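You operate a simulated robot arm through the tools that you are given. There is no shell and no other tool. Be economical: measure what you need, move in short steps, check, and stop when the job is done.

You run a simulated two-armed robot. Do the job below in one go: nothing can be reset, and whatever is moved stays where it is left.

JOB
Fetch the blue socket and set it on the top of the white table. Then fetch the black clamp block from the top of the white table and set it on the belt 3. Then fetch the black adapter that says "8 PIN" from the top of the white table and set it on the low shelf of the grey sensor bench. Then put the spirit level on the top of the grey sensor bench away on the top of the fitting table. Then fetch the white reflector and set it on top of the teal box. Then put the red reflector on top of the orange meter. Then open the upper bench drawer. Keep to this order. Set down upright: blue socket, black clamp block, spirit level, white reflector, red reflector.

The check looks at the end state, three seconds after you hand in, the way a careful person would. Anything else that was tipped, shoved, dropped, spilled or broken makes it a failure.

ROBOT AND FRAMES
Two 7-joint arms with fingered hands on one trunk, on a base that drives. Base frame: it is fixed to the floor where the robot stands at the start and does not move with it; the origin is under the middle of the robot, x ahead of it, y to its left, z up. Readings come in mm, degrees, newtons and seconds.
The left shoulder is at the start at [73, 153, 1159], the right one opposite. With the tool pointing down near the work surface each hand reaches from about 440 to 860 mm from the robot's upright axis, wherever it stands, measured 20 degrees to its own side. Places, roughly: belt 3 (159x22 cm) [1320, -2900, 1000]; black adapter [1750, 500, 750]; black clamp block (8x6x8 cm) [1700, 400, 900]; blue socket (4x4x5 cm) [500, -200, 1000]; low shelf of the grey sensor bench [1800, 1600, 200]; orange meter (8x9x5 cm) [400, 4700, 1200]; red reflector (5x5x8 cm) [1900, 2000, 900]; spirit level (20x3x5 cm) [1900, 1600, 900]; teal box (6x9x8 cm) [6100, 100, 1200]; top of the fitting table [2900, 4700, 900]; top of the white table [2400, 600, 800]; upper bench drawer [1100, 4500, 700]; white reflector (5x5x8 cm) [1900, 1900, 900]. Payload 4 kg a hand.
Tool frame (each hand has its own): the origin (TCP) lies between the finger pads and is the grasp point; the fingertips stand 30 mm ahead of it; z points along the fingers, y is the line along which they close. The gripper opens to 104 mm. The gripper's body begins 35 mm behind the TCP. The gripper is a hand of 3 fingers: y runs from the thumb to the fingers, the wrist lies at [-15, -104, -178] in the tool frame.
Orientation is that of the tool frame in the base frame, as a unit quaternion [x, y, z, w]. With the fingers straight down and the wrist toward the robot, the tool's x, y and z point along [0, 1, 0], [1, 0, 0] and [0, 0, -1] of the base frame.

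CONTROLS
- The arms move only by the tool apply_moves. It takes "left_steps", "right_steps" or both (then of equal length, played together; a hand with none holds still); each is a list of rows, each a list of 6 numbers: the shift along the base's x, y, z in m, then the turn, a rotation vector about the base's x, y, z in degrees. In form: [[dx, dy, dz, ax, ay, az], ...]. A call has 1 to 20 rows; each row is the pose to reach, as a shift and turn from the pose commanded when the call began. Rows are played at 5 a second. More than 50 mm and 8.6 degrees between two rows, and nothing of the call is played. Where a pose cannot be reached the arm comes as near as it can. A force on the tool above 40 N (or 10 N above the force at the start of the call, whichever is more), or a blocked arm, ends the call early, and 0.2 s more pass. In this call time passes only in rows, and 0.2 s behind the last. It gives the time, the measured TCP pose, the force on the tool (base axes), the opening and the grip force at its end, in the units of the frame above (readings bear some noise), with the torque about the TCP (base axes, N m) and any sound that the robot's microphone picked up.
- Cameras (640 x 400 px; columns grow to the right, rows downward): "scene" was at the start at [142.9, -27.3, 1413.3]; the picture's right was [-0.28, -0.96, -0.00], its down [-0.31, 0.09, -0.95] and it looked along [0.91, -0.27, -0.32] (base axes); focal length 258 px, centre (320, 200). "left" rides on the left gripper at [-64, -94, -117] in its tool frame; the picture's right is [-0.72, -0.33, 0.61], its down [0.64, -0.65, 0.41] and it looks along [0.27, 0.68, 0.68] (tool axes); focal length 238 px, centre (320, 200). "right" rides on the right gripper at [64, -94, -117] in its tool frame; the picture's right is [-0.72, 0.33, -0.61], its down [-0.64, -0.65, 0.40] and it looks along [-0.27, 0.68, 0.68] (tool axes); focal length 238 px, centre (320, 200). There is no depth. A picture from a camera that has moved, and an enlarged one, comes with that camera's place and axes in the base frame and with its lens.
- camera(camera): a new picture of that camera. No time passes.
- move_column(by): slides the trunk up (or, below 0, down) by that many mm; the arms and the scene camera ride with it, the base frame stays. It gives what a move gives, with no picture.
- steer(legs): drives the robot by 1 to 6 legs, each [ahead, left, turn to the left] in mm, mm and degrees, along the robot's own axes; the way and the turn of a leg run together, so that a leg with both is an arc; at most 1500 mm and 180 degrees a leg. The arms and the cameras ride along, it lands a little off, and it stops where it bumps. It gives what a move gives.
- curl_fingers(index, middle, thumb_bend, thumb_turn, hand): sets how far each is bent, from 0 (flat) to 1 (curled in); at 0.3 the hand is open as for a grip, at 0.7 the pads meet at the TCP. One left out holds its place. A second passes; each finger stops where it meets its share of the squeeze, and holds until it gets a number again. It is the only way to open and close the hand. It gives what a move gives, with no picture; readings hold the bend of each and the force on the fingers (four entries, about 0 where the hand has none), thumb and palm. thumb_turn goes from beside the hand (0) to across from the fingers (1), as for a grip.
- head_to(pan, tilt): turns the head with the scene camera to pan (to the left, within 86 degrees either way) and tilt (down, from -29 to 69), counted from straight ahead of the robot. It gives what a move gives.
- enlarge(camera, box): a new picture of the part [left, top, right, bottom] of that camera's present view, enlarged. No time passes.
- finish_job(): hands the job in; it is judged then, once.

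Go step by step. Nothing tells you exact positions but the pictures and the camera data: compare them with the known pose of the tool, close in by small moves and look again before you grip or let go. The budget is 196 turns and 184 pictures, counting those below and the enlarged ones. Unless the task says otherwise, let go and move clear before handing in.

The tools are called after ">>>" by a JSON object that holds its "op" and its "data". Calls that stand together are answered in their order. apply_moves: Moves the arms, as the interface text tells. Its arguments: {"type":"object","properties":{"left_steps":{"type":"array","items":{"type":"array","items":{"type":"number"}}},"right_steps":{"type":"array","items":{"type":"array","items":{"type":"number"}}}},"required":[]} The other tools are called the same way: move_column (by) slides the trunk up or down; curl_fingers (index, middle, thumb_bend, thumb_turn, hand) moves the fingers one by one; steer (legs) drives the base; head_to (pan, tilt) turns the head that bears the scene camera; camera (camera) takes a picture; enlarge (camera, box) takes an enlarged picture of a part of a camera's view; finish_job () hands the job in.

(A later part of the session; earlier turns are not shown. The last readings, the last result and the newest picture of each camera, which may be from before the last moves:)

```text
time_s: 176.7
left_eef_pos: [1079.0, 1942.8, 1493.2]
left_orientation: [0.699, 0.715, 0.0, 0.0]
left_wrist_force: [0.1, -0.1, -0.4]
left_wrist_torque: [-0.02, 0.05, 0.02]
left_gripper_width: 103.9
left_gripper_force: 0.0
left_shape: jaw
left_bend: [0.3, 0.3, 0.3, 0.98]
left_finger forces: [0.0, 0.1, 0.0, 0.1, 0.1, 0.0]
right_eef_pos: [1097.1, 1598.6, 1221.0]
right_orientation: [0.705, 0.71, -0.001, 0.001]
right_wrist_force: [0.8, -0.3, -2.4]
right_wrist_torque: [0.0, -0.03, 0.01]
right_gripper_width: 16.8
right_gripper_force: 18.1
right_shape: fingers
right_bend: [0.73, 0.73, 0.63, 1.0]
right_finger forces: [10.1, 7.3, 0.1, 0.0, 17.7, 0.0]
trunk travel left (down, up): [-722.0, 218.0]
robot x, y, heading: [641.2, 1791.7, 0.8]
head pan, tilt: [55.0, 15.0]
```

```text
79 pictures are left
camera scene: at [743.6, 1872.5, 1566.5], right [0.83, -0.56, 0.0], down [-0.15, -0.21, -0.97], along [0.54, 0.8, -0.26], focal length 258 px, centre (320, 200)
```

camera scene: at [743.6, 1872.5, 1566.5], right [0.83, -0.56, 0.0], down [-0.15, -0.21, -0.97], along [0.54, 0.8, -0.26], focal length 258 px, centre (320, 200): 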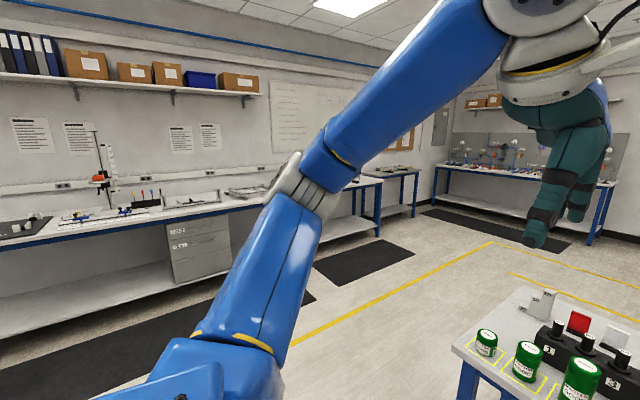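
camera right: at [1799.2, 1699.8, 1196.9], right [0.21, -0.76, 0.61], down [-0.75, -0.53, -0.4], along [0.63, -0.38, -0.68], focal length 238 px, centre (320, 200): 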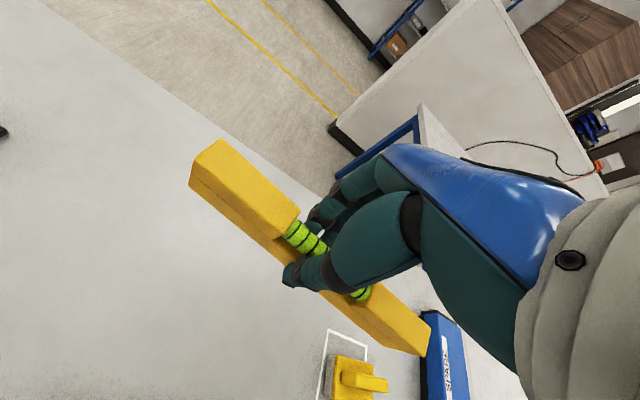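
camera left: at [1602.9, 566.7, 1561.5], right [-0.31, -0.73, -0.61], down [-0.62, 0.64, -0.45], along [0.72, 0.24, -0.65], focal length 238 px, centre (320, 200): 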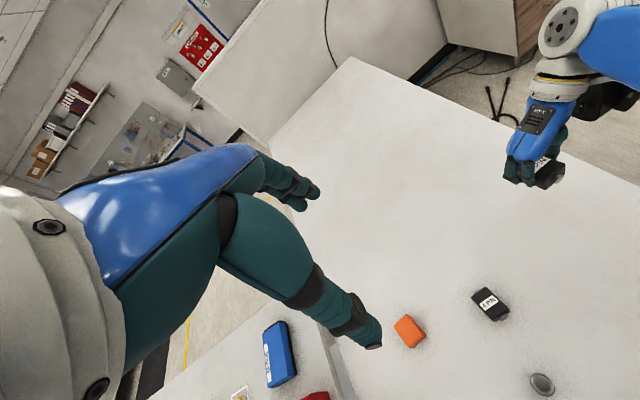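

The wall bench with the orange meter stand is at y≈4700 and the fitting table further right along that wall. I drive left to y≈3200 and turn to face that wall.

>>> {"op": "steer", "data": {"legs": [[0, 1400, 0], [0, 0, 89]]}}

>>> {"op": "head_to", "data": {"pan": -40, "tilt": 20}}

>>> {"op": "camera", "data": {"camera": "scene"}}

```text
time_s: 187.6
left_eef_pos: [449.5, 3653.3, 1494.2]
left_orientation: [-0.018, 1.0, 0.001, -0.001]
left_wrist_force: [0.9, 0.1, 0.8]
left_wrist_torque: [-0.02, 0.03, -0.03]
left_gripper_width: 104.0
left_gripper_force: 0.0
left_shape: jaw
left_bend: [0.3, 0.3, 0.3, 0.98]
left_finger forces: [0.1, 0.0, 0.1, 0.1, 0.0, 0.1]
right_eef_pos: [791.8, 3675.3, 1220.5]
right_orientation: [-0.009, 1.0, 0.0, 0.0]
right_wrist_force: [-0.8, -0.1, -1.5]
right_wrist_torque: [0.0, 0.02, 0.01]
right_gripper_width: 16.2
right_gripper_force: 17.6
right_shape: fingers
right_bend: [0.73, 0.73, 0.63, 1.0]
right_finger forces: [9.6, 7.2, 0.1, 0.0, 17.2, 0.1]
trunk travel left (down, up): [-722.0, 218.0]
robot x, y, heading: [602.9, 3212.1, 91.4]
head pan, tilt: [55.0, 15.0]
```

```text
time_s: 189.3
left_eef_pos: [448.6, 3651.3, 1494.4]
left_orientation: [-0.017, 1.0, 0.001, -0.001]
left_wrist_force: [-0.1, 1.0, 0.1]
left_wrist_torque: [0.0, 0.01, -0.01]
left_gripper_width: 104.0
left_gripper_force: 0.1
left_shape: jaw
left_bend: [0.3, 0.3, 0.3, 0.98]
left_finger forces: [0.0, 0.1, 0.1, 0.0, 0.0, 0.0]
right_eef_pos: [791.2, 3673.5, 1221.1]
right_orientation: [-0.009, 1.0, 0.0, 0.001]
right_wrist_force: [-0.3, -0.1, -1.5]
right_wrist_torque: [0.03, 0.0, -0.03]
right_gripper_width: 16.4
right_gripper_force: 17.2
right_shape: fingers
right_bend: [0.73, 0.73, 0.63, 1.0]
right_finger forces: [9.6, 7.2, 0.1, 0.0, 17.2, 0.0]
trunk travel left (down, up): [-722.0, 218.0]
robot x, y, heading: [600.2, 3213.0, 91.3]
head pan, tilt: [-40.0, 20.0]
```

```text
78 pictures are left
camera scene: at [658.6, 3341.3, 1558.3], right [0.78, -0.62, 0.0], down [-0.21, -0.27, -0.94], along [0.59, 0.73, -0.34], focal length 258 px, centre (320, 200)
```

scene: 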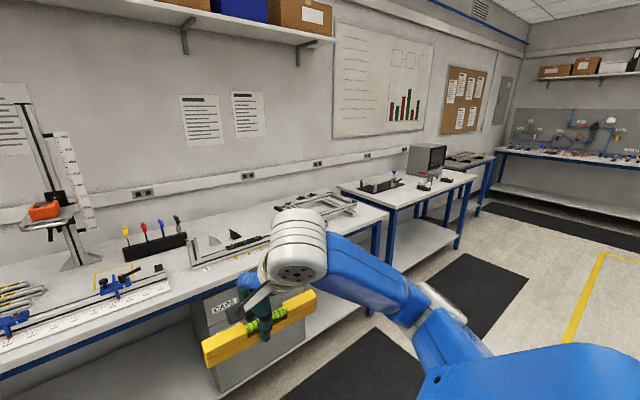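

The fitting table (with the grey screen) has its front edge at y≈4300, x from 2070 to 3386. I drive right to x≈2500 and look at it.

>>> {"op": "steer", "data": {"legs": [[0, 0, -1.3], [0, -1300, 0], [0, -550, 0]]}}

>>> {"op": "head_to", "data": {"pan": -5, "tilt": 25}}

>>> {"op": "camera", "data": {"camera": "scene"}}

```text
time_s: 198.9
left_eef_pos: [2278.3, 3660.7, 1493.9]
left_orientation: [-0.009, 1.0, 0.002, 0.002]
left_wrist_force: [-0.1, 0.5, -1.0]
left_wrist_torque: [-0.03, -0.04, -0.03]
left_gripper_width: 103.8
left_gripper_force: 0.0
left_shape: jaw
left_bend: [0.3, 0.3, 0.3, 0.98]
left_finger forces: [0.0, 0.0, 0.0, 0.1, 0.0, 0.1]
right_eef_pos: [2623.4, 3675.5, 1222.0]
right_orientation: [0.0, 1.0, 0.0, 0.005]
right_wrist_force: [-0.9, 0.5, -0.6]
right_wrist_torque: [-0.02, -0.04, 0.01]
right_gripper_width: 16.7
right_gripper_force: 17.0
right_shape: fingers
right_bend: [0.73, 0.73, 0.63, 1.0]
right_finger forces: [9.6, 7.2, 0.1, 0.0, 17.2, 0.1]
trunk travel left (down, up): [-722.0, 218.0]
robot x, y, heading: [2432.5, 3224.0, 90.3]
head pan, tilt: [-40.0, 20.0]
```

```text
time_s: 199.9
left_eef_pos: [2286.3, 3658.1, 1495.0]
left_orientation: [-0.009, 1.0, 0.002, -0.001]
left_wrist_force: [-1.1, 0.6, -0.5]
left_wrist_torque: [-0.01, 0.02, 0.0]
left_gripper_width: 103.6
left_gripper_force: 0.0
left_shape: jaw
left_bend: [0.3, 0.3, 0.3, 0.98]
left_finger forces: [0.0, 0.0, 0.0, 0.0, 0.0, 0.1]
right_eef_pos: [2629.8, 3675.5, 1221.8]
right_orientation: [0.0, 1.0, 0.001, 0.001]
right_wrist_force: [-0.1, 1.6, -1.7]
right_wrist_torque: [0.03, 0.0, 0.0]
right_gripper_width: 16.4
right_gripper_force: 16.8
right_shape: fingers
right_bend: [0.73, 0.73, 0.63, 1.0]
right_finger forces: [9.6, 7.3, 0.0, 0.0, 17.3, 0.0]
trunk travel left (down, up): [-722.0, 218.0]
robot x, y, heading: [2435.9, 3220.3, 90.6]
head pan, tilt: [-5.0, 25.0]
```

```text
77 pictures are left
camera scene: at [2439.7, 3367.1, 1550.2], right [1.0, -0.08, 0.0], down [-0.03, -0.42, -0.91], along [0.07, 0.9, -0.42], focal length 258 px, centre (320, 200)
```

scene: 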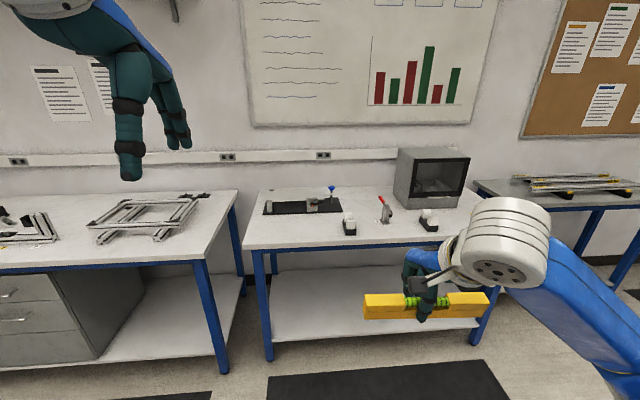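

Free space on the fitting table is at the front left, around [2370, 4480]. I drive there.

>>> {"op": "steer", "data": {"legs": [[0, 245, -0.5], [540, 0, 0]]}}

>>> {"op": "head_to", "data": {"pan": -12, "tilt": 38}}

>>> {"op": "camera", "data": {"camera": "scene"}}

>>> {"op": "camera", "data": {"camera": "right"}}

```text
time_s: 204.4
left_eef_pos: [2047.9, 4187.5, 1496.0]
left_orientation: [-0.005, 1.0, 0.003, -0.002]
left_wrist_force: [0.1, 0.6, 0.2]
left_wrist_torque: [0.0, 0.01, -0.02]
left_gripper_width: 103.6
left_gripper_force: 0.1
left_shape: jaw
left_bend: [0.3, 0.3, 0.3, 0.98]
left_finger forces: [0.0, 0.1, 0.0, 0.1, 0.0, 0.0]
right_eef_pos: [2389.9, 4203.2, 1222.8]
right_orientation: [0.003, 1.0, 0.002, 0.0]
right_wrist_force: [-0.1, -0.8, -3.0]
right_wrist_torque: [0.03, 0.02, 0.01]
right_gripper_width: 16.5
right_gripper_force: 16.8
right_shape: fingers
right_bend: [0.73, 0.73, 0.63, 1.0]
right_finger forces: [9.7, 7.3, 0.0, 0.0, 17.2, 0.0]
trunk travel left (down, up): [-722.0, 218.0]
robot x, y, heading: [2184.9, 3751.0, 90.2]
head pan, tilt: [-5.0, 25.0]
```

```text
time_s: 205.2
left_eef_pos: [2044.7, 4189.2, 1495.7]
left_orientation: [-0.006, 1.0, 0.004, 0.0]
left_wrist_force: [0.7, 1.1, 0.1]
left_wrist_torque: [0.01, 0.02, -0.02]
left_gripper_width: 103.8
left_gripper_force: 0.0
left_shape: jaw
left_bend: [0.3, 0.3, 0.3, 0.98]
left_finger forces: [0.0, 0.1, 0.1, 0.1, 0.1, 0.1]
right_eef_pos: [2387.3, 4204.9, 1222.1]
right_orientation: [0.004, 1.0, 0.002, 0.001]
right_wrist_force: [0.0, -1.3, -1.4]
right_wrist_torque: [0.05, 0.0, 0.0]
right_gripper_width: 16.2
right_gripper_force: 17.2
right_shape: fingers
right_bend: [0.73, 0.73, 0.63, 1.0]
right_finger forces: [9.7, 7.3, 0.0, 0.1, 17.3, 0.1]
trunk travel left (down, up): [-722.0, 218.0]
robot x, y, heading: [2187.0, 3752.9, 90.1]
head pan, tilt: [-12.0, 38.0]
```

```text
76 pictures are left
camera scene: at [2205.0, 3890.3, 1530.0], right [0.98, -0.21, 0.0], down [-0.13, -0.6, -0.79], along [0.16, 0.77, -0.62], focal length 258 px, centre (320, 200)
```

scene: 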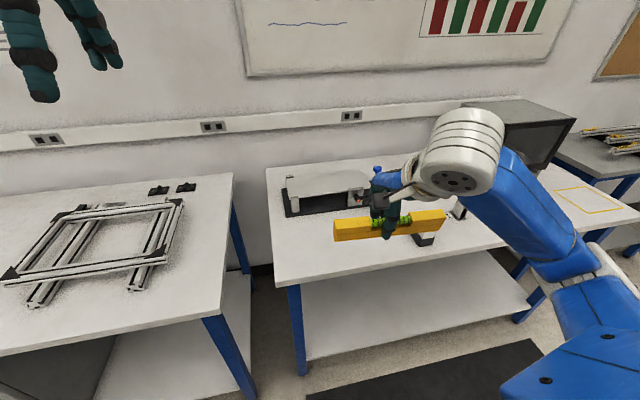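

```text
75 pictures are left
camera right: at [2324.5, 4108.9, 1338.2], right [0.72, 0.32, 0.62], down [0.64, -0.66, -0.41], along [0.27, 0.68, -0.68], focal length 238 px, centre (320, 200)
```

right: 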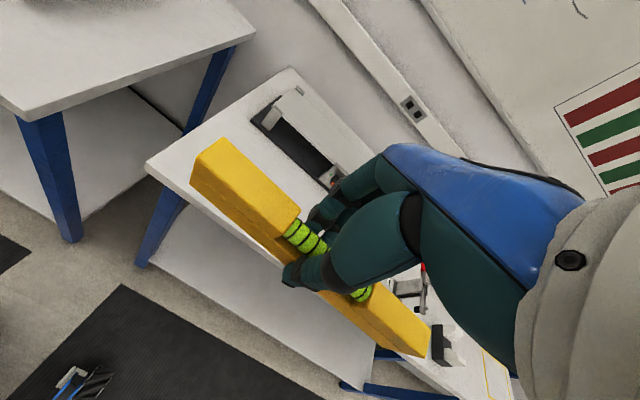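

Table top is at z≈815–870, front-left corner [2155, 4380]. I move the level over [2370, 4490].

>>> {"op": "apply_moves", "data": {"right_steps": [[0, 0.04, -0.01, 0, 0, 0], [0, 0.085, -0.02, 0, 0, 0], [-0.005, 0.13, -0.03, 0, 0, 0], [-0.01, 0.17, -0.05, 0, 0, 0], [-0.01, 0.21, -0.07, 0, 0, 0], [-0.015, 0.25, -0.09, 0, 0, 0], [-0.02, 0.285, -0.12, 0, 0, 0], [-0.02, 0.285, -0.16, 0, 0, 0], [-0.02, 0.285, -0.2, 0, 0, 0], [-0.02, 0.285, -0.24, 0, 0, 0], [-0.02, 0.285, -0.26, 0, 0, 0]]}}

>>> {"op": "camera", "data": {"camera": "scene"}}

>>> {"op": "camera", "data": {"camera": "right"}}

```text
time_s: 207.6
left_eef_pos: [2042.9, 4189.8, 1495.3]
left_orientation: [-0.006, 1.0, 0.003, -0.001]
left_wrist_force: [-0.3, 0.0, -0.2]
left_wrist_torque: [-0.02, -0.03, 0.0]
left_gripper_width: 103.8
left_gripper_force: 0.0
left_shape: jaw
left_bend: [0.3, 0.3, 0.3, 0.98]
left_finger forces: [0.1, 0.0, 0.1, 0.0, 0.1, 0.0]
right_eef_pos: [2365.9, 4489.1, 960.4]
right_orientation: [0.003, 1.0, 0.002, 0.001]
right_wrist_force: [-0.6, 0.2, -1.8]
right_wrist_torque: [0.01, 0.01, 0.05]
right_gripper_width: 16.1
right_gripper_force: 16.9
right_shape: fingers
right_bend: [0.73, 0.73, 0.63, 1.0]
right_finger forces: [9.4, 7.2, 0.0, 0.0, 17.1, 0.0]
trunk travel left (down, up): [-722.0, 218.0]
robot x, y, heading: [2186.1, 3751.6, 90.0]
head pan, tilt: [-12.0, 38.0]
```

```text
74 pictures are left
camera scene: at [2203.8, 3892.5, 1529.8], right [0.98, -0.21, 0.0], down [-0.13, -0.6, -0.79], along [0.16, 0.77, -0.62], focal length 258 px, centre (320, 200)
```

scene: 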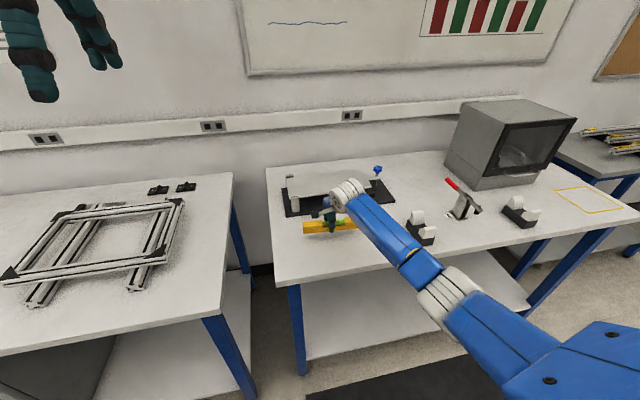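

```text
73 pictures are left
camera right: at [2302.2, 4394.2, 1076.3], right [0.72, 0.32, 0.62], down [0.64, -0.66, -0.4], along [0.28, 0.68, -0.68], focal length 238 px, centre (320, 200)
```

right: 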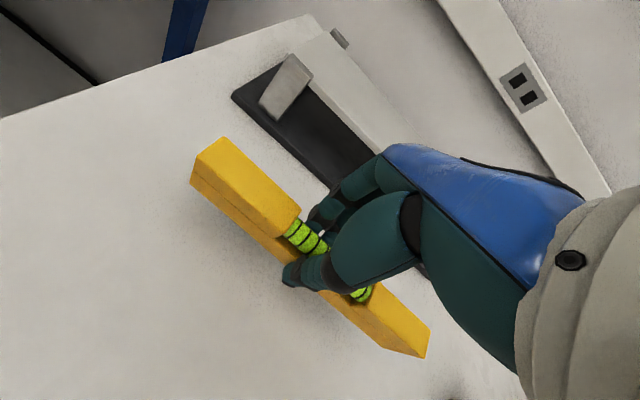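

Position over the table is free. Lowering.

>>> {"op": "apply_moves", "data": {"right_steps": [[0, 0, -0.015, 0, 0, 0], [0, 0, -0.03, 0, 0, 0], [0, 0, -0.036, 0, 0, 0], [0, 0, -0.042, 0, 0, 0], [0, 0, -0.047, 0, 0, 0], [0, 0, -0.051, 0, 0, 0], [0, 0, -0.055, 0, 0, 0]]}}

>>> {"op": "enlarge", "data": {"camera": "scene", "box": [270, 170, 410, 270]}}

```text
time_s: 209.2
left_eef_pos: [2042.9, 4184.3, 1497.4]
left_orientation: [-0.007, 1.0, 0.005, 0.0]
left_wrist_force: [0.4, 0.0, 0.1]
left_wrist_torque: [0.04, -0.03, -0.02]
left_gripper_width: 103.9
left_gripper_force: 0.0
left_shape: jaw
left_bend: [0.3, 0.3, 0.3, 0.98]
left_finger forces: [0.0, 0.0, 0.0, 0.0, 0.1, 0.1]
right_eef_pos: [2365.3, 4488.7, 915.3]
right_orientation: [0.004, 1.0, 0.006, 0.001]
right_wrist_force: [2.1, 6.2, 21.9]
right_wrist_torque: [-0.21, 0.02, -0.02]
right_gripper_width: 16.0
right_gripper_force: 23.5
right_shape: fingers
right_bend: [0.74, 0.74, 0.63, 1.0]
right_finger forces: [13.0, 11.3, 0.0, 0.0, 22.9, 0.0]
trunk travel left (down, up): [-722.0, 218.0]
robot x, y, heading: [2183.2, 3748.5, 90.2]
head pan, tilt: [-12.0, 38.0]
```

```text
4.00 times, centred on (340, 220) of scene
camera zoom: at [2202.7, 3886.0, 1530.8], right [0.98, -0.21, 0.0], down [-0.13, -0.6, -0.79], along [0.16, 0.77, -0.61], focal length 1032 px, centre (240, 120)
```

zoom: 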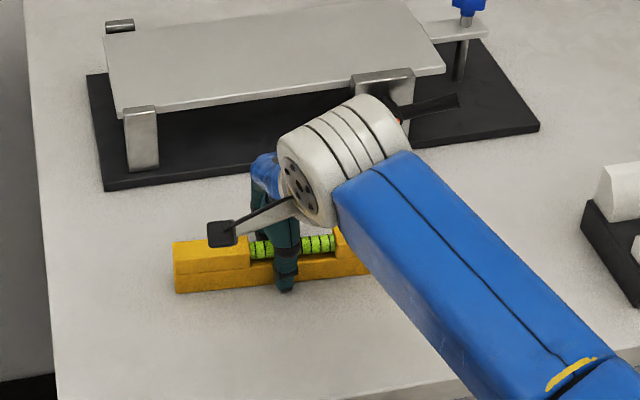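

Contact with the table (table top ≈868). I ease up 4 mm, open and lift away.

>>> {"op": "apply_moves", "data": {"right_steps": [[0, 0, 0.005, 0, 0, 0]]}}

>>> {"op": "curl_fingers", "data": {"hand": "right", "index": 0.5, "middle": 0.5, "thumb_bend": 0.5}}

>>> {"op": "apply_moves", "data": {"right_steps": [[0, 0, 0.015, 0, 0, 0], [0, 0, 0.05, 0, 0, 0], [0, 0, 0.09, 0, 0, 0], [0, 0, 0.13, 0, 0, 0], [0, 0, 0.17, 0, 0, 0]]}}

>>> {"op": "camera", "data": {"camera": "scene"}}

```text
time_s: 209.6
left_eef_pos: [2043.5, 4187.5, 1496.6]
left_orientation: [-0.006, 1.0, 0.004, 0.0]
left_wrist_force: [0.8, 0.9, -1.4]
left_wrist_torque: [0.01, 0.02, 0.02]
left_gripper_width: 103.7
left_gripper_force: 0.0
left_shape: jaw
left_bend: [0.3, 0.3, 0.3, 0.98]
left_finger forces: [0.0, 0.0, 0.0, 0.0, 0.0, 0.0]
right_eef_pos: [2365.3, 4487.0, 912.7]
right_orientation: [0.004, 1.0, 0.002, 0.001]
right_wrist_force: [1.0, 4.3, 16.0]
right_wrist_torque: [-0.13, 0.0, 0.02]
right_gripper_width: 16.0
right_gripper_force: 20.5
right_shape: fingers
right_bend: [0.74, 0.74, 0.64, 1.0]
right_finger forces: [12.3, 10.2, 0.0, 0.0, 18.6, 0.1]
trunk travel left (down, up): [-722.0, 218.0]
robot x, y, heading: [2185.1, 3749.5, 90.3]
head pan, tilt: [-12.0, 38.0]
```

```text
time_s: 210.6
left_eef_pos: [2042.0, 4186.5, 1496.5]
left_orientation: [-0.006, 1.0, 0.003, 0.0]
left_wrist_force: [-0.6, -0.1, 0.3]
left_wrist_torque: [0.01, 0.03, -0.02]
left_gripper_width: 103.8
left_gripper_force: 0.1
left_shape: jaw
left_bend: [0.3, 0.3, 0.3, 0.98]
left_finger forces: [0.0, 0.0, 0.0, 0.0, 0.0, 0.0]
right_eef_pos: [2365.8, 4484.6, 914.4]
right_orientation: [0.003, 1.0, 0.002, 0.001]
right_wrist_force: [-0.9, -3.1, 10.0]
right_wrist_torque: [0.18, 0.04, 0.05]
right_gripper_width: 49.0
right_gripper_force: 4.8
right_shape: fingers
right_bend: [0.52, 0.52, 0.5, 1.0]
right_finger forces: [3.8, 5.9, 0.0, 0.0, 0.0, 0.0]
trunk travel left (down, up): [-722.0, 218.0]
robot x, y, heading: [2185.8, 3748.6, 90.1]
head pan, tilt: [-12.0, 38.0]
```

```text
time_s: 211.8
left_eef_pos: [2044.3, 4187.8, 1495.6]
left_orientation: [-0.006, 1.0, 0.003, -0.001]
left_wrist_force: [-1.4, -0.3, 0.0]
left_wrist_torque: [0.01, -0.05, 0.03]
left_gripper_width: 103.9
left_gripper_force: 0.0
left_shape: jaw
left_bend: [0.3, 0.3, 0.3, 0.98]
left_finger forces: [0.0, 0.1, 0.1, 0.0, 0.0, 0.0]
right_eef_pos: [2368.1, 4489.6, 1083.5]
right_orientation: [0.003, 1.0, 0.0, 0.001]
right_wrist_force: [1.0, 0.3, 0.7]
right_wrist_torque: [0.03, -0.02, 0.0]
right_gripper_width: 51.3
right_gripper_force: 0.0
right_shape: fingers
right_bend: [0.5, 0.5, 0.5, 1.0]
right_finger forces: [0.0, 0.1, 0.1, 0.1, 0.0, 0.0]
trunk travel left (down, up): [-722.0, 218.0]
robot x, y, heading: [2184.9, 3753.5, 90.1]
head pan, tilt: [-12.0, 38.0]
```

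```text
71 pictures are left
camera scene: at [2203.5, 3891.3, 1529.8], right [0.98, -0.21, 0.0], down [-0.13, -0.6, -0.79], along [0.16, 0.77, -0.62], focal length 258 px, centre (320, 200)
```

scene: 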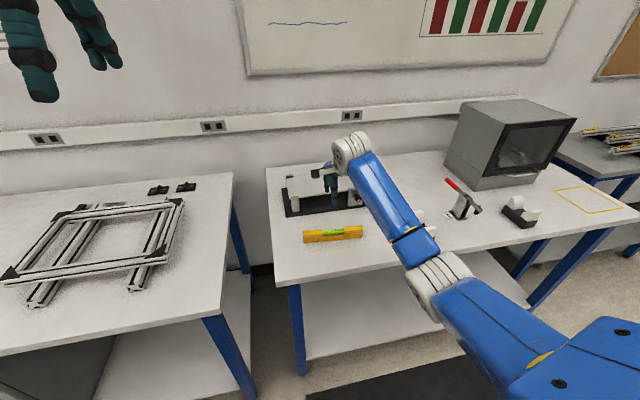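

The level stands on the fitting table. Next, the white reflector: tuck the hand, back away, and drive round to the front of the grey bench.

>>> {"op": "apply_moves", "data": {"right_steps": [[0, -0.03, 0.03, 0, 0, 0], [0, -0.065, 0.06, 0, 0, 0], [0, -0.1, 0.09, 0, 0, 0], [0, -0.135, 0.12, 0, 0, 0], [0, -0.175, 0.135, 0, 0, 0], [0, -0.215, 0.135, 0, 0, 0], [0, -0.255, 0.135, 0, 0, 0], [0, -0.285, 0.135, 0, 0, 0]]}}

>>> {"op": "steer", "data": {"legs": [[-500, 0, 0], [0, 1500, 0], [0, 0, -90.1], [0, -1150, 0]]}}

>>> {"op": "head_to", "data": {"pan": -5, "tilt": 35}}

```text
time_s: 213.6
left_eef_pos: [2042.8, 4187.2, 1495.7]
left_orientation: [-0.006, 1.0, 0.004, -0.001]
left_wrist_force: [0.2, 0.2, -0.7]
left_wrist_torque: [0.02, -0.03, 0.04]
left_gripper_width: 104.0
left_gripper_force: 0.1
left_shape: jaw
left_bend: [0.3, 0.3, 0.3, 0.98]
left_finger forces: [0.1, 0.0, 0.1, 0.0, 0.1, 0.1]
right_eef_pos: [2367.2, 4203.9, 1217.7]
right_orientation: [0.003, 1.0, 0.001, 0.0]
right_wrist_force: [-0.3, -0.2, -0.6]
right_wrist_torque: [0.03, -0.02, -0.03]
right_gripper_width: 51.4
right_gripper_force: 0.0
right_shape: fingers
right_bend: [0.5, 0.5, 0.5, 1.0]
right_finger forces: [0.0, 0.1, 0.0, 0.1, 0.1, 0.0]
trunk travel left (down, up): [-722.0, 218.0]
robot x, y, heading: [2187.3, 3753.9, 90.0]
head pan, tilt: [-12.0, 38.0]
```

```text
time_s: 232.9
left_eef_pos: [1119.8, 2230.5, 1495.2]
left_orientation: [0.695, 0.719, 0.002, 0.002]
left_wrist_force: [0.7, 0.9, 0.1]
left_wrist_torque: [-0.02, -0.05, -0.01]
left_gripper_width: 103.6
left_gripper_force: 0.1
left_shape: jaw
left_bend: [0.3, 0.3, 0.3, 0.98]
left_finger forces: [0.0, 0.0, 0.0, 0.0, 0.0, 0.0]
right_eef_pos: [1143.7, 1906.0, 1218.4]
right_orientation: [0.702, 0.712, 0.0, 0.003]
right_wrist_force: [0.9, 0.8, -0.3]
right_wrist_torque: [-0.04, -0.03, 0.0]
right_gripper_width: 51.3
right_gripper_force: 0.1
right_shape: fingers
right_bend: [0.5, 0.5, 0.5, 1.0]
right_finger forces: [0.0, 0.0, 0.0, 0.0, 0.1, 0.0]
trunk travel left (down, up): [-722.0, 218.0]
robot x, y, heading: [684.5, 2074.7, 1.2]
head pan, tilt: [-12.0, 38.0]
```

```text
time_s: 233.6
left_eef_pos: [1118.0, 2227.3, 1495.7]
left_orientation: [0.695, 0.719, 0.004, 0.002]
left_wrist_force: [0.5, 0.3, 0.1]
left_wrist_torque: [-0.02, 0.02, -0.03]
left_gripper_width: 103.8
left_gripper_force: 0.1
left_shape: jaw
left_bend: [0.3, 0.3, 0.3, 0.98]
left_finger forces: [0.0, 0.0, 0.0, 0.1, 0.1, 0.1]
right_eef_pos: [1141.3, 1904.5, 1218.8]
right_orientation: [0.702, 0.712, 0.0, 0.001]
right_wrist_force: [0.2, -0.2, -0.1]
right_wrist_torque: [-0.05, 0.0, -0.03]
right_gripper_width: 51.5
right_gripper_force: 0.1
right_shape: fingers
right_bend: [0.5, 0.5, 0.5, 1.0]
right_finger forces: [0.0, 0.0, 0.0, 0.0, 0.0, 0.0]
trunk travel left (down, up): [-722.0, 218.0]
robot x, y, heading: [686.1, 2075.5, 1.0]
head pan, tilt: [-5.0, 35.0]
```

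>>> {"op": "steer", "data": {"legs": [[470, 0, -1]]}}

>>> {"op": "camera", "data": {"camera": "scene"}}

>>> {"op": "camera", "data": {"camera": "right"}}

```text
time_s: 236.4
left_eef_pos: [1585.6, 2222.4, 1496.9]
left_orientation: [0.703, 0.711, 0.004, 0.003]
left_wrist_force: [-0.3, -0.6, 0.6]
left_wrist_torque: [0.01, 0.01, 0.01]
left_gripper_width: 103.6
left_gripper_force: 0.0
left_shape: jaw
left_bend: [0.3, 0.3, 0.3, 0.98]
left_finger forces: [0.0, 0.0, 0.1, 0.0, 0.0, 0.1]
right_eef_pos: [1602.4, 1898.5, 1219.9]
right_orientation: [0.71, 0.704, 0.002, 0.003]
right_wrist_force: [-0.1, -0.1, -0.2]
right_wrist_torque: [-0.01, 0.02, 0.0]
right_gripper_width: 51.7
right_gripper_force: 0.0
right_shape: fingers
right_bend: [0.5, 0.5, 0.5, 1.0]
right_finger forces: [0.0, 0.0, 0.1, 0.1, 0.0, 0.1]
trunk travel left (down, up): [-722.0, 218.0]
robot x, y, heading: [1152.5, 2083.6, -0.2]
head pan, tilt: [-5.0, 35.0]
```

```text
70 pictures are left
camera scene: at [1290.9, 2073.8, 1534.8], right [-0.09, -1.0, 0.0], down [-0.57, 0.05, -0.82], along [0.82, -0.07, -0.57], focal length 258 px, centre (320, 200)
```

scene: 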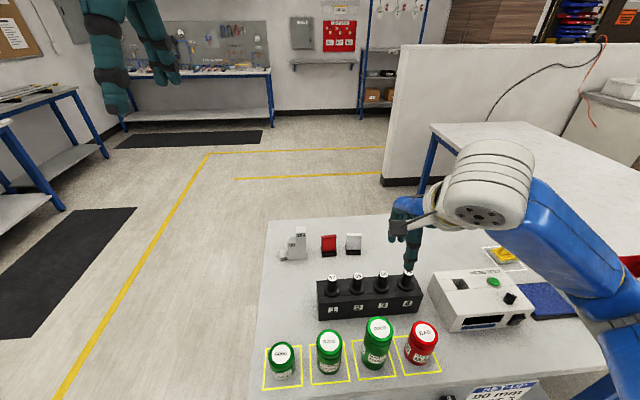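

```text
69 pictures are left
camera right: at [1509.9, 1963.1, 1334.9], right [0.32, -0.72, 0.62], down [-0.66, -0.64, -0.41], along [0.69, -0.28, -0.67], focal length 238 px, centre (320, 200)
```

right: 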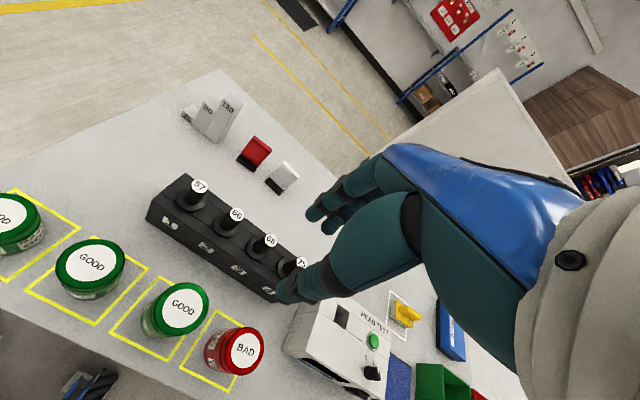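

White reflector ≈[1917, 1903], red ≈[1918, 1989]. I move the hand above the white one and then look closely.

>>> {"op": "apply_moves", "data": {"right_steps": [[0.045, 0, 0, 0, 0, 0], [0.09, 0, 0, 0, 0, 0], [0.135, 0, 0, 0, 0, 0], [0.18, 0, 0, 0, 0, 0], [0.225, 0.002, 0, 0, 0, 0], [0.265, 0.004, -0.01, 0, 0, 0], [0.3, 0.004, -0.03, 0, 0, 0], [0.315, 0.004, -0.07, 0, 0, 0], [0.315, 0.004, -0.115, 0, 0, 0], [0.315, 0.004, -0.15, 0, 0, 0]]}}

>>> {"op": "camera", "data": {"camera": "right"}}

>>> {"op": "enlarge", "data": {"camera": "scene", "box": [290, 210, 410, 290]}}

```text
time_s: 238.6
left_eef_pos: [1586.8, 2221.6, 1495.6]
left_orientation: [0.704, 0.711, 0.004, 0.002]
left_wrist_force: [0.5, 1.1, 0.2]
left_wrist_torque: [0.01, 0.03, 0.0]
left_gripper_width: 103.9
left_gripper_force: 0.1
left_shape: jaw
left_bend: [0.3, 0.3, 0.3, 0.98]
left_finger forces: [0.1, 0.0, 0.0, 0.0, 0.0, 0.0]
right_eef_pos: [1918.9, 1902.4, 1067.6]
right_orientation: [0.71, 0.704, 0.002, 0.003]
right_wrist_force: [0.1, -0.8, -0.1]
right_wrist_torque: [0.0, 0.02, -0.02]
right_gripper_width: 51.8
right_gripper_force: 0.1
right_shape: fingers
right_bend: [0.5, 0.5, 0.5, 1.0]
right_finger forces: [0.0, 0.1, 0.1, 0.0, 0.0, 0.1]
trunk travel left (down, up): [-722.0, 218.0]
robot x, y, heading: [1154.7, 2077.6, -0.1]
head pan, tilt: [-5.0, 35.0]
```

```text
68 pictures are left
camera right: at [1825.6, 1967.6, 1182.5], right [0.32, -0.72, 0.62], down [-0.66, -0.64, -0.41], along [0.69, -0.28, -0.67], focal length 238 px, centre (320, 200)
```

right: 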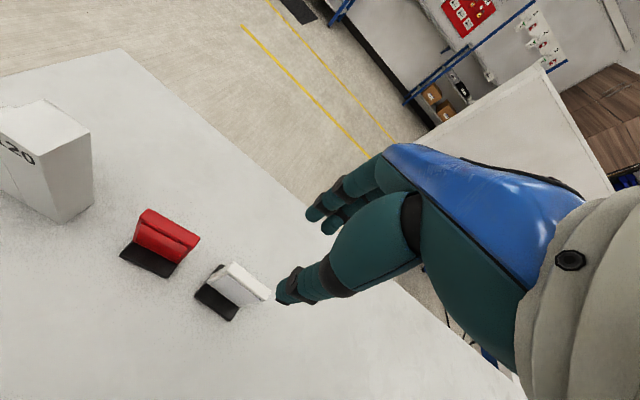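

```text
5.00 times, centred on (350, 250) of scene
camera zoom: at [1295.4, 2073.9, 1534.4], right [-0.09, -1.0, 0.0], down [-0.57, 0.05, -0.82], along [0.81, -0.07, -0.58], focal length 1290 px, centre (170, -50)
```

zoom: 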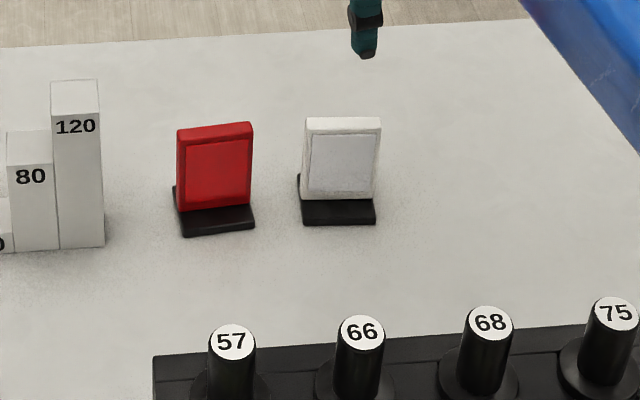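

The plate's top is at [1907, 1905, 952]. I line up and descend to TCP z≈928.

>>> {"op": "apply_moves", "data": {"right_steps": [[-0.012, 0.002, -0.02, 0, 0, -3], [-0.012, 0.002, -0.06, 0, 0, -3], [-0.012, 0.002, -0.1, 0, 0, -3], [-0.012, 0.002, -0.125, 0, 0, -3], [-0.012, 0.002, -0.139, 0, 0, -3]]}}

>>> {"op": "camera", "data": {"camera": "right"}}

>>> {"op": "enlarge", "data": {"camera": "scene", "box": [290, 210, 410, 290]}}

```text
time_s: 239.8
left_eef_pos: [1587.1, 2222.4, 1496.4]
left_orientation: [0.703, 0.711, 0.003, 0.002]
left_wrist_force: [0.2, 0.6, 0.1]
left_wrist_torque: [0.01, 0.0, -0.04]
left_gripper_width: 104.1
left_gripper_force: 0.1
left_shape: jaw
left_bend: [0.3, 0.3, 0.3, 0.98]
left_finger forces: [0.1, 0.1, 0.0, 0.1, 0.1, 0.1]
right_eef_pos: [1907.7, 1904.7, 928.6]
right_orientation: [0.729, 0.685, 0.0, 0.002]
right_wrist_force: [-0.6, -0.2, -0.4]
right_wrist_torque: [0.02, -0.01, -0.02]
right_gripper_width: 51.5
right_gripper_force: 0.1
right_shape: fingers
right_bend: [0.5, 0.5, 0.5, 1.0]
right_finger forces: [0.1, 0.0, 0.0, 0.1, 0.0, 0.0]
trunk travel left (down, up): [-722.0, 218.0]
robot x, y, heading: [1153.0, 2082.2, -0.2]
head pan, tilt: [-5.0, 35.0]
```

```text
66 pictures are left
camera right: at [1818.0, 1974.6, 1044.4], right [0.28, -0.74, 0.62], down [-0.69, -0.6, -0.41], along [0.67, -0.31, -0.67], focal length 238 px, centre (320, 200)
```

right: 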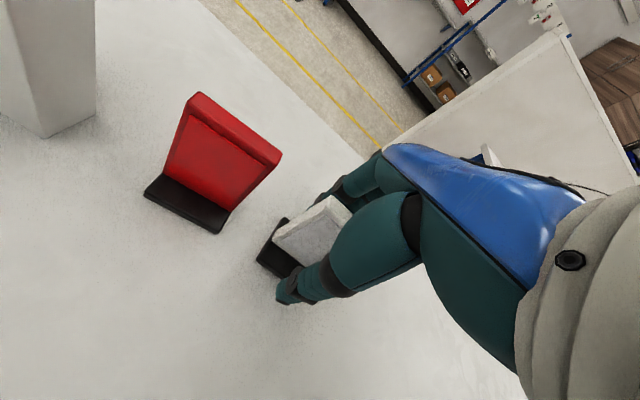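

```text
5.00 times, centred on (350, 250) of scene
camera zoom: at [1295.0, 2074.5, 1534.4], right [-0.09, -1.0, 0.0], down [-0.57, 0.05, -0.82], along [0.81, -0.07, -0.58], focal length 1290 px, centre (170, -50)
```

zoom: 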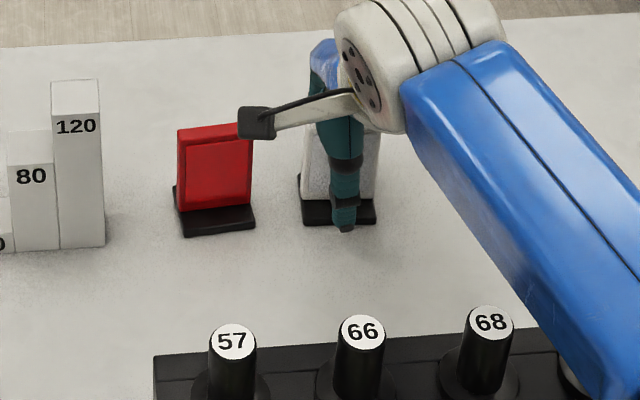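

Well placed. Close gently and lift.

>>> {"op": "curl_fingers", "data": {"hand": "right", "index": 0.75, "middle": 0.75, "thumb_bend": 0.75}}

>>> {"op": "apply_moves", "data": {"right_steps": [[0, 0, 0.01, 0, 0, 0], [0, 0, 0.04, 0, 0, 0], [0, 0, 0.08, 0, 0, 0], [0, 0, 0.12, 0, 0, 0], [0, 0, 0.16, 0, 0, 0], [0, 0, 0.2, 0, 0, 0], [-0.02, 0, 0.24, 0, 0, 0], [-0.05, 0, 0.27, 0, 0, 1], [-0.09, 0, 0.29, 0, 0, 3], [-0.13, 0, 0.29, 0, 0, 3], [-0.175, 0, 0.29, 0, 0, 3], [-0.22, 0, 0.29, 0, 0, 3], [-0.265, 0, 0.29, 0, 0, 3], [-0.3, 0, 0.29, 0, 0, 3]]}}

>>> {"op": "camera", "data": {"camera": "right"}}

```text
time_s: 240.8
left_eef_pos: [1587.1, 2222.8, 1496.8]
left_orientation: [0.704, 0.71, 0.003, 0.002]
left_wrist_force: [-0.1, -0.2, 0.0]
left_wrist_torque: [0.0, -0.04, 0.03]
left_gripper_width: 103.6
left_gripper_force: 0.0
left_shape: jaw
left_bend: [0.3, 0.3, 0.3, 0.98]
left_finger forces: [0.0, 0.0, 0.1, 0.0, 0.0, 0.1]
right_eef_pos: [1907.6, 1905.6, 930.2]
right_orientation: [0.729, 0.685, 0.001, 0.002]
right_wrist_force: [0.2, -0.7, 1.6]
right_wrist_torque: [0.03, 0.04, 0.02]
right_gripper_width: 7.8
right_gripper_force: 13.6
right_shape: fingers
right_bend: [0.73, 0.73, 0.67, 1.0]
right_finger forces: [8.0, 5.7, 0.0, 0.0, 13.5, 0.1]
trunk travel left (down, up): [-722.0, 218.0]
robot x, y, heading: [1155.0, 2082.3, -0.0]
head pan, tilt: [-5.0, 35.0]
```

```text
time_s: 243.8
left_eef_pos: [1586.4, 2220.8, 1497.4]
left_orientation: [0.703, 0.711, 0.004, 0.002]
left_wrist_force: [0.1, 0.4, 0.0]
left_wrist_torque: [-0.02, -0.03, 0.01]
left_gripper_width: 103.5
left_gripper_force: 0.1
left_shape: jaw
left_bend: [0.3, 0.3, 0.3, 0.98]
left_finger forces: [0.0, 0.0, 0.1, 0.0, 0.0, 0.1]
right_eef_pos: [1607.0, 1903.8, 1219.0]
right_orientation: [0.71, 0.704, 0.001, 0.002]
right_wrist_force: [-0.3, -0.2, -1.4]
right_wrist_torque: [0.0, 0.01, -0.01]
right_gripper_width: 7.3
right_gripper_force: 12.9
right_shape: fingers
right_bend: [0.74, 0.74, 0.67, 1.0]
right_finger forces: [7.8, 5.2, 0.1, 0.0, 13.0, 0.0]
trunk travel left (down, up): [-722.0, 218.0]
robot x, y, heading: [1151.9, 2078.2, -0.1]
head pan, tilt: [-5.0, 35.0]
```

```text
64 pictures are left
camera right: at [1513.6, 1969.0, 1335.1], right [0.32, -0.72, 0.62], down [-0.66, -0.64, -0.41], along [0.68, -0.28, -0.67], focal length 238 px, centre (320, 200)
```

right: 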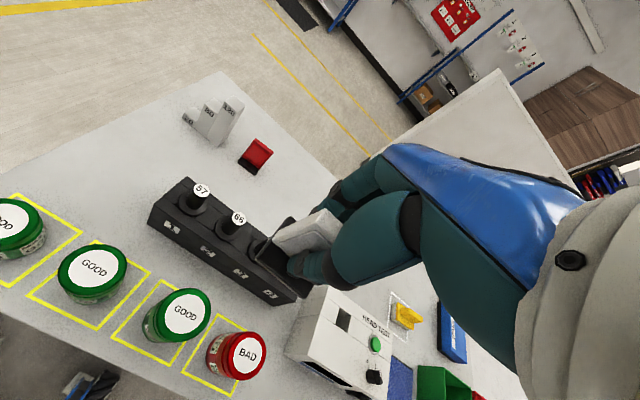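

The white reflector is secure. I back off and drive around the bench's left end towards the far side of the room, then look for the teal box.

>>> {"op": "steer", "data": {"legs": [[-420, 0, 0], [0, 820, 0], [1500, 0, 0], [1400, 0, 0]]}}

>>> {"op": "head_to", "data": {"pan": -40, "tilt": 12}}

>>> {"op": "camera", "data": {"camera": "scene"}}

```text
time_s: 263.8
left_eef_pos: [4064.0, 2974.8, 1497.3]
left_orientation: [0.712, 0.702, 0.005, 0.003]
left_wrist_force: [0.2, 0.3, -0.2]
left_wrist_torque: [0.05, 0.0, -0.02]
left_gripper_width: 103.8
left_gripper_force: 0.0
left_shape: jaw
left_bend: [0.3, 0.3, 0.3, 0.98]
left_finger forces: [0.0, 0.1, 0.1, 0.0, 0.0, 0.0]
right_eef_pos: [4076.1, 2654.7, 1217.8]
right_orientation: [0.72, 0.694, 0.001, 0.003]
right_wrist_force: [1.3, -0.6, -0.3]
right_wrist_torque: [-0.02, 0.0, -0.03]
right_gripper_width: 7.3
right_gripper_force: 13.3
right_shape: fingers
right_bend: [0.74, 0.74, 0.67, 1.0]
right_finger forces: [7.7, 5.2, 0.0, 0.0, 13.0, 0.1]
trunk travel left (down, up): [-722.0, 218.0]
robot x, y, heading: [3627.0, 2844.7, -1.5]
head pan, tilt: [-5.0, 35.0]
```

```text
time_s: 264.9
left_eef_pos: [4062.8, 2974.2, 1496.7]
left_orientation: [0.713, 0.701, 0.005, 0.003]
left_wrist_force: [0.2, -0.8, -0.1]
left_wrist_torque: [-0.04, 0.04, -0.02]
left_gripper_width: 103.8
left_gripper_force: 0.0
left_shape: jaw
left_bend: [0.3, 0.3, 0.3, 0.98]
left_finger forces: [0.1, 0.0, 0.1, 0.0, 0.0, 0.0]
right_eef_pos: [4074.6, 2654.6, 1220.4]
right_orientation: [0.72, 0.694, 0.001, 0.003]
right_wrist_force: [0.2, 0.4, -1.5]
right_wrist_torque: [0.0, 0.01, 0.01]
right_gripper_width: 7.2
right_gripper_force: 12.7
right_shape: fingers
right_bend: [0.74, 0.74, 0.67, 1.0]
right_finger forces: [7.7, 5.2, 0.0, 0.1, 13.0, 0.0]
trunk travel left (down, up): [-722.0, 218.0]
robot x, y, heading: [3626.2, 2843.6, -1.6]
head pan, tilt: [-40.0, 12.0]
```

```text
63 pictures are left
camera scene: at [3750.0, 2782.0, 1571.3], right [-0.66, -0.75, 0.0], down [-0.16, 0.14, -0.98], along [0.73, -0.65, -0.21], focal length 258 px, centre (320, 200)
```

scene: 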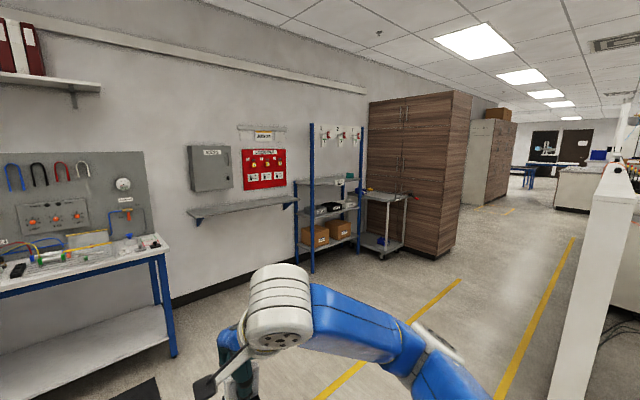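

>>> {"op": "enlarge", "data": {"camera": "scene", "box": [280, 120, 430, 270]}}

```text
2.67 times, centred on (355, 195) of scene
camera zoom: at [3750.0, 2782.0, 1571.3], right [-0.66, -0.75, 0.0], down [-0.16, 0.14, -0.98], along [0.73, -0.65, -0.21], focal length 688 px, centre (227, 213)
```

zoom: 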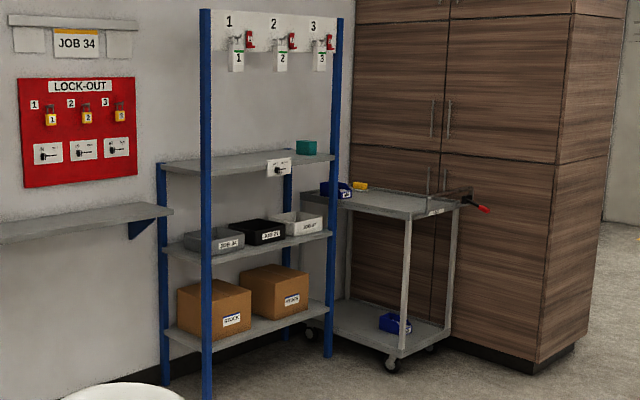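

The teal box sits at the right end of the upper shelf of the blue rack on the far wall. I drive round the partition to face it.

>>> {"op": "steer", "data": {"legs": [[0, 0, 1.5], [1200, 0, 0], [0, -1400, 0], [0, -1050, 0]]}}

>>> {"op": "head_to", "data": {"pan": -5, "tilt": 15}}

>>> {"op": "camera", "data": {"camera": "scene"}}

```text
time_s: 282.8
left_eef_pos: [5310.0, 583.5, 1496.8]
left_orientation: [0.701, 0.713, 0.003, 0.004]
left_wrist_force: [0.1, 0.5, -0.1]
left_wrist_torque: [-0.04, 0.01, -0.02]
left_gripper_width: 103.7
left_gripper_force: 0.0
left_shape: jaw
left_bend: [0.3, 0.3, 0.3, 0.98]
left_finger forces: [0.1, 0.1, 0.1, 0.0, 0.0, 0.1]
right_eef_pos: [5331.9, 265.1, 1220.0]
right_orientation: [0.708, 0.706, 0.001, 0.004]
right_wrist_force: [0.2, 0.4, -0.7]
right_wrist_torque: [-0.02, 0.01, -0.01]
right_gripper_width: 7.3
right_gripper_force: 12.7
right_shape: fingers
right_bend: [0.74, 0.74, 0.67, 1.0]
right_finger forces: [7.7, 5.2, 0.0, 0.1, 12.9, 0.0]
trunk travel left (down, up): [-722.0, 218.0]
robot x, y, heading: [4883.9, 433.7, 0.3]
head pan, tilt: [-40.0, 12.0]
```

```text
time_s: 283.8
left_eef_pos: [5308.0, 581.2, 1498.8]
left_orientation: [0.701, 0.713, 0.005, 0.004]
left_wrist_force: [0.1, -0.7, 1.2]
left_wrist_torque: [0.0, 0.0, 0.0]
left_gripper_width: 103.7
left_gripper_force: 0.0
left_shape: jaw
left_bend: [0.3, 0.3, 0.3, 0.98]
left_finger forces: [0.0, 0.0, 0.0, 0.1, 0.1, 0.1]
right_eef_pos: [5331.4, 264.0, 1220.9]
right_orientation: [0.708, 0.706, 0.002, 0.003]
right_wrist_force: [0.7, 0.7, -0.9]
right_wrist_torque: [0.01, -0.02, -0.01]
right_gripper_width: 7.2
right_gripper_force: 13.1
right_shape: fingers
right_bend: [0.74, 0.74, 0.67, 1.0]
right_finger forces: [7.7, 5.3, 0.0, 0.1, 13.0, 0.0]
trunk travel left (down, up): [-722.0, 218.0]
robot x, y, heading: [4878.7, 436.7, 0.2]
head pan, tilt: [-5.0, 15.0]
```

```text
61 pictures are left
camera scene: at [5024.1, 431.8, 1566.5], right [-0.08, -1.0, 0.0], down [-0.26, 0.02, -0.97], along [0.96, -0.08, -0.26], focal length 258 px, centre (320, 200)
```

scene: 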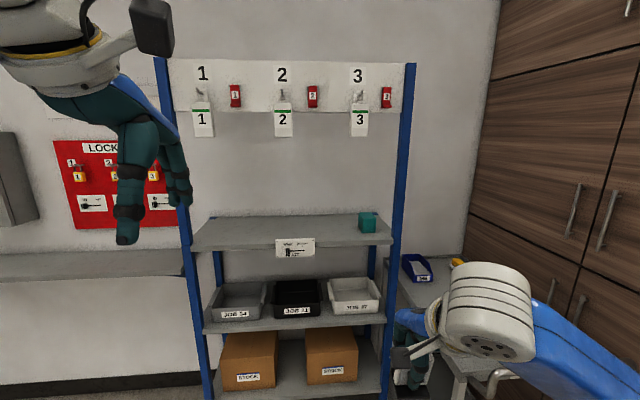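

The teal box is at about [6102, 122] with top z≈1205, close to the rack's right post (y≈40) and below hanging tags (z≈1545). I'll come in with the robot turned about -22° so the forearm clears the post. First I move the left hand well aside.

>>> {"op": "apply_moves", "data": {"left_steps": [[-0.02, 0.04, -0.02, 0, 0, 4], [-0.04, 0.08, -0.04, 0, 0, 8], [-0.06, 0.12, -0.06, 0, 0, 12], [-0.08, 0.155, -0.08, 0, 0, 16], [-0.1, 0.19, -0.1, 0, 0, 20], [-0.12, 0.225, -0.12, 0, 0, 24], [-0.14, 0.25, -0.14, 0, 0, 28]]}}

>>> {"op": "steer", "data": {"legs": [[350, 130, 0], [0, 0, -22]]}}

>>> {"op": "head_to", "data": {"pan": 10, "tilt": 15}}

>>> {"op": "camera", "data": {"camera": "scene"}}

```text
time_s: 285.4
left_eef_pos: [5167.7, 834.4, 1356.1]
left_orientation: [0.509, 0.861, 0.004, 0.002]
left_wrist_force: [-0.5, 0.7, 0.0]
left_wrist_torque: [-0.01, 0.01, 0.02]
left_gripper_width: 104.0
left_gripper_force: 0.1
left_shape: jaw
left_bend: [0.3, 0.3, 0.3, 0.98]
left_finger forces: [0.1, 0.0, 0.0, 0.0, 0.1, 0.0]
right_eef_pos: [5330.7, 265.5, 1220.3]
right_orientation: [0.708, 0.706, 0.001, 0.004]
right_wrist_force: [-0.5, 0.9, -0.1]
right_wrist_torque: [-0.01, 0.02, 0.02]
right_gripper_width: 7.2
right_gripper_force: 13.1
right_shape: fingers
right_bend: [0.74, 0.74, 0.67, 1.0]
right_finger forces: [7.7, 5.2, 0.0, 0.1, 13.1, 0.0]
trunk travel left (down, up): [-722.0, 218.0]
robot x, y, heading: [4875.2, 435.3, 0.4]
head pan, tilt: [-5.0, 15.0]
```

```text
time_s: 288.9
left_eef_pos: [5644.3, 832.6, 1356.3]
left_orientation: [0.662, 0.749, 0.004, 0.003]
left_wrist_force: [-0.1, 0.1, 0.1]
left_wrist_torque: [0.02, 0.0, -0.02]
left_gripper_width: 103.9
left_gripper_force: 0.0
left_shape: jaw
left_bend: [0.3, 0.3, 0.3, 0.98]
left_finger forces: [0.1, 0.1, 0.1, 0.0, 0.0, 0.0]
right_eef_pos: [5583.9, 242.0, 1220.6]
right_orientation: [0.829, 0.559, 0.001, 0.004]
right_wrist_force: [0.0, 0.0, 0.3]
right_wrist_torque: [-0.01, -0.02, 0.02]
right_gripper_width: 7.2
right_gripper_force: 13.3
right_shape: fingers
right_bend: [0.74, 0.74, 0.67, 1.0]
right_finger forces: [7.6, 5.1, 0.1, 0.1, 12.8, 0.0]
trunk travel left (down, up): [-722.0, 218.0]
robot x, y, heading: [5231.6, 568.7, -21.9]
head pan, tilt: [-5.0, 15.0]
```

```text
time_s: 289.7
left_eef_pos: [5641.7, 829.7, 1358.1]
left_orientation: [0.662, 0.749, 0.005, 0.003]
left_wrist_force: [0.3, -0.3, -0.1]
left_wrist_torque: [-0.03, -0.01, 0.01]
left_gripper_width: 103.6
left_gripper_force: 0.0
left_shape: jaw
left_bend: [0.3, 0.3, 0.3, 0.98]
left_finger forces: [0.0, 0.0, 0.0, 0.0, 0.0, 0.0]
right_eef_pos: [5582.9, 240.1, 1220.5]
right_orientation: [0.83, 0.558, 0.001, 0.004]
right_wrist_force: [-0.4, 0.0, -0.1]
right_wrist_torque: [-0.01, 0.04, 0.05]
right_gripper_width: 7.5
right_gripper_force: 13.2
right_shape: fingers
right_bend: [0.74, 0.74, 0.67, 1.0]
right_finger forces: [7.6, 5.1, 0.0, 0.0, 12.9, 0.0]
trunk travel left (down, up): [-722.0, 218.0]
robot x, y, heading: [5229.2, 569.2, -21.7]
head pan, tilt: [10.0, 15.0]
```

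```text
60 pictures are left
camera scene: at [5368.3, 534.3, 1566.6], right [-0.2, -0.98, 0.0], down [-0.25, 0.05, -0.97], along [0.95, -0.2, -0.26], focal length 258 px, centre (320, 200)
```

scene: 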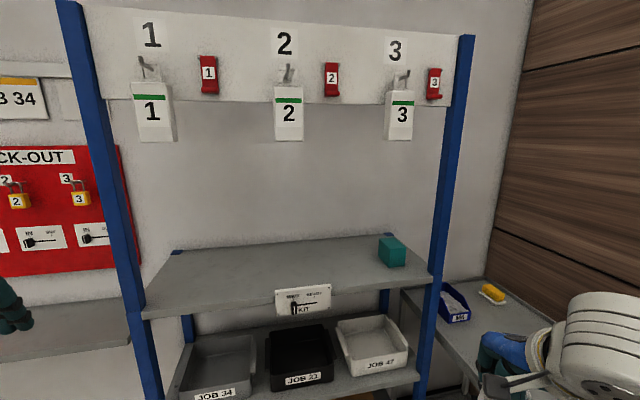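

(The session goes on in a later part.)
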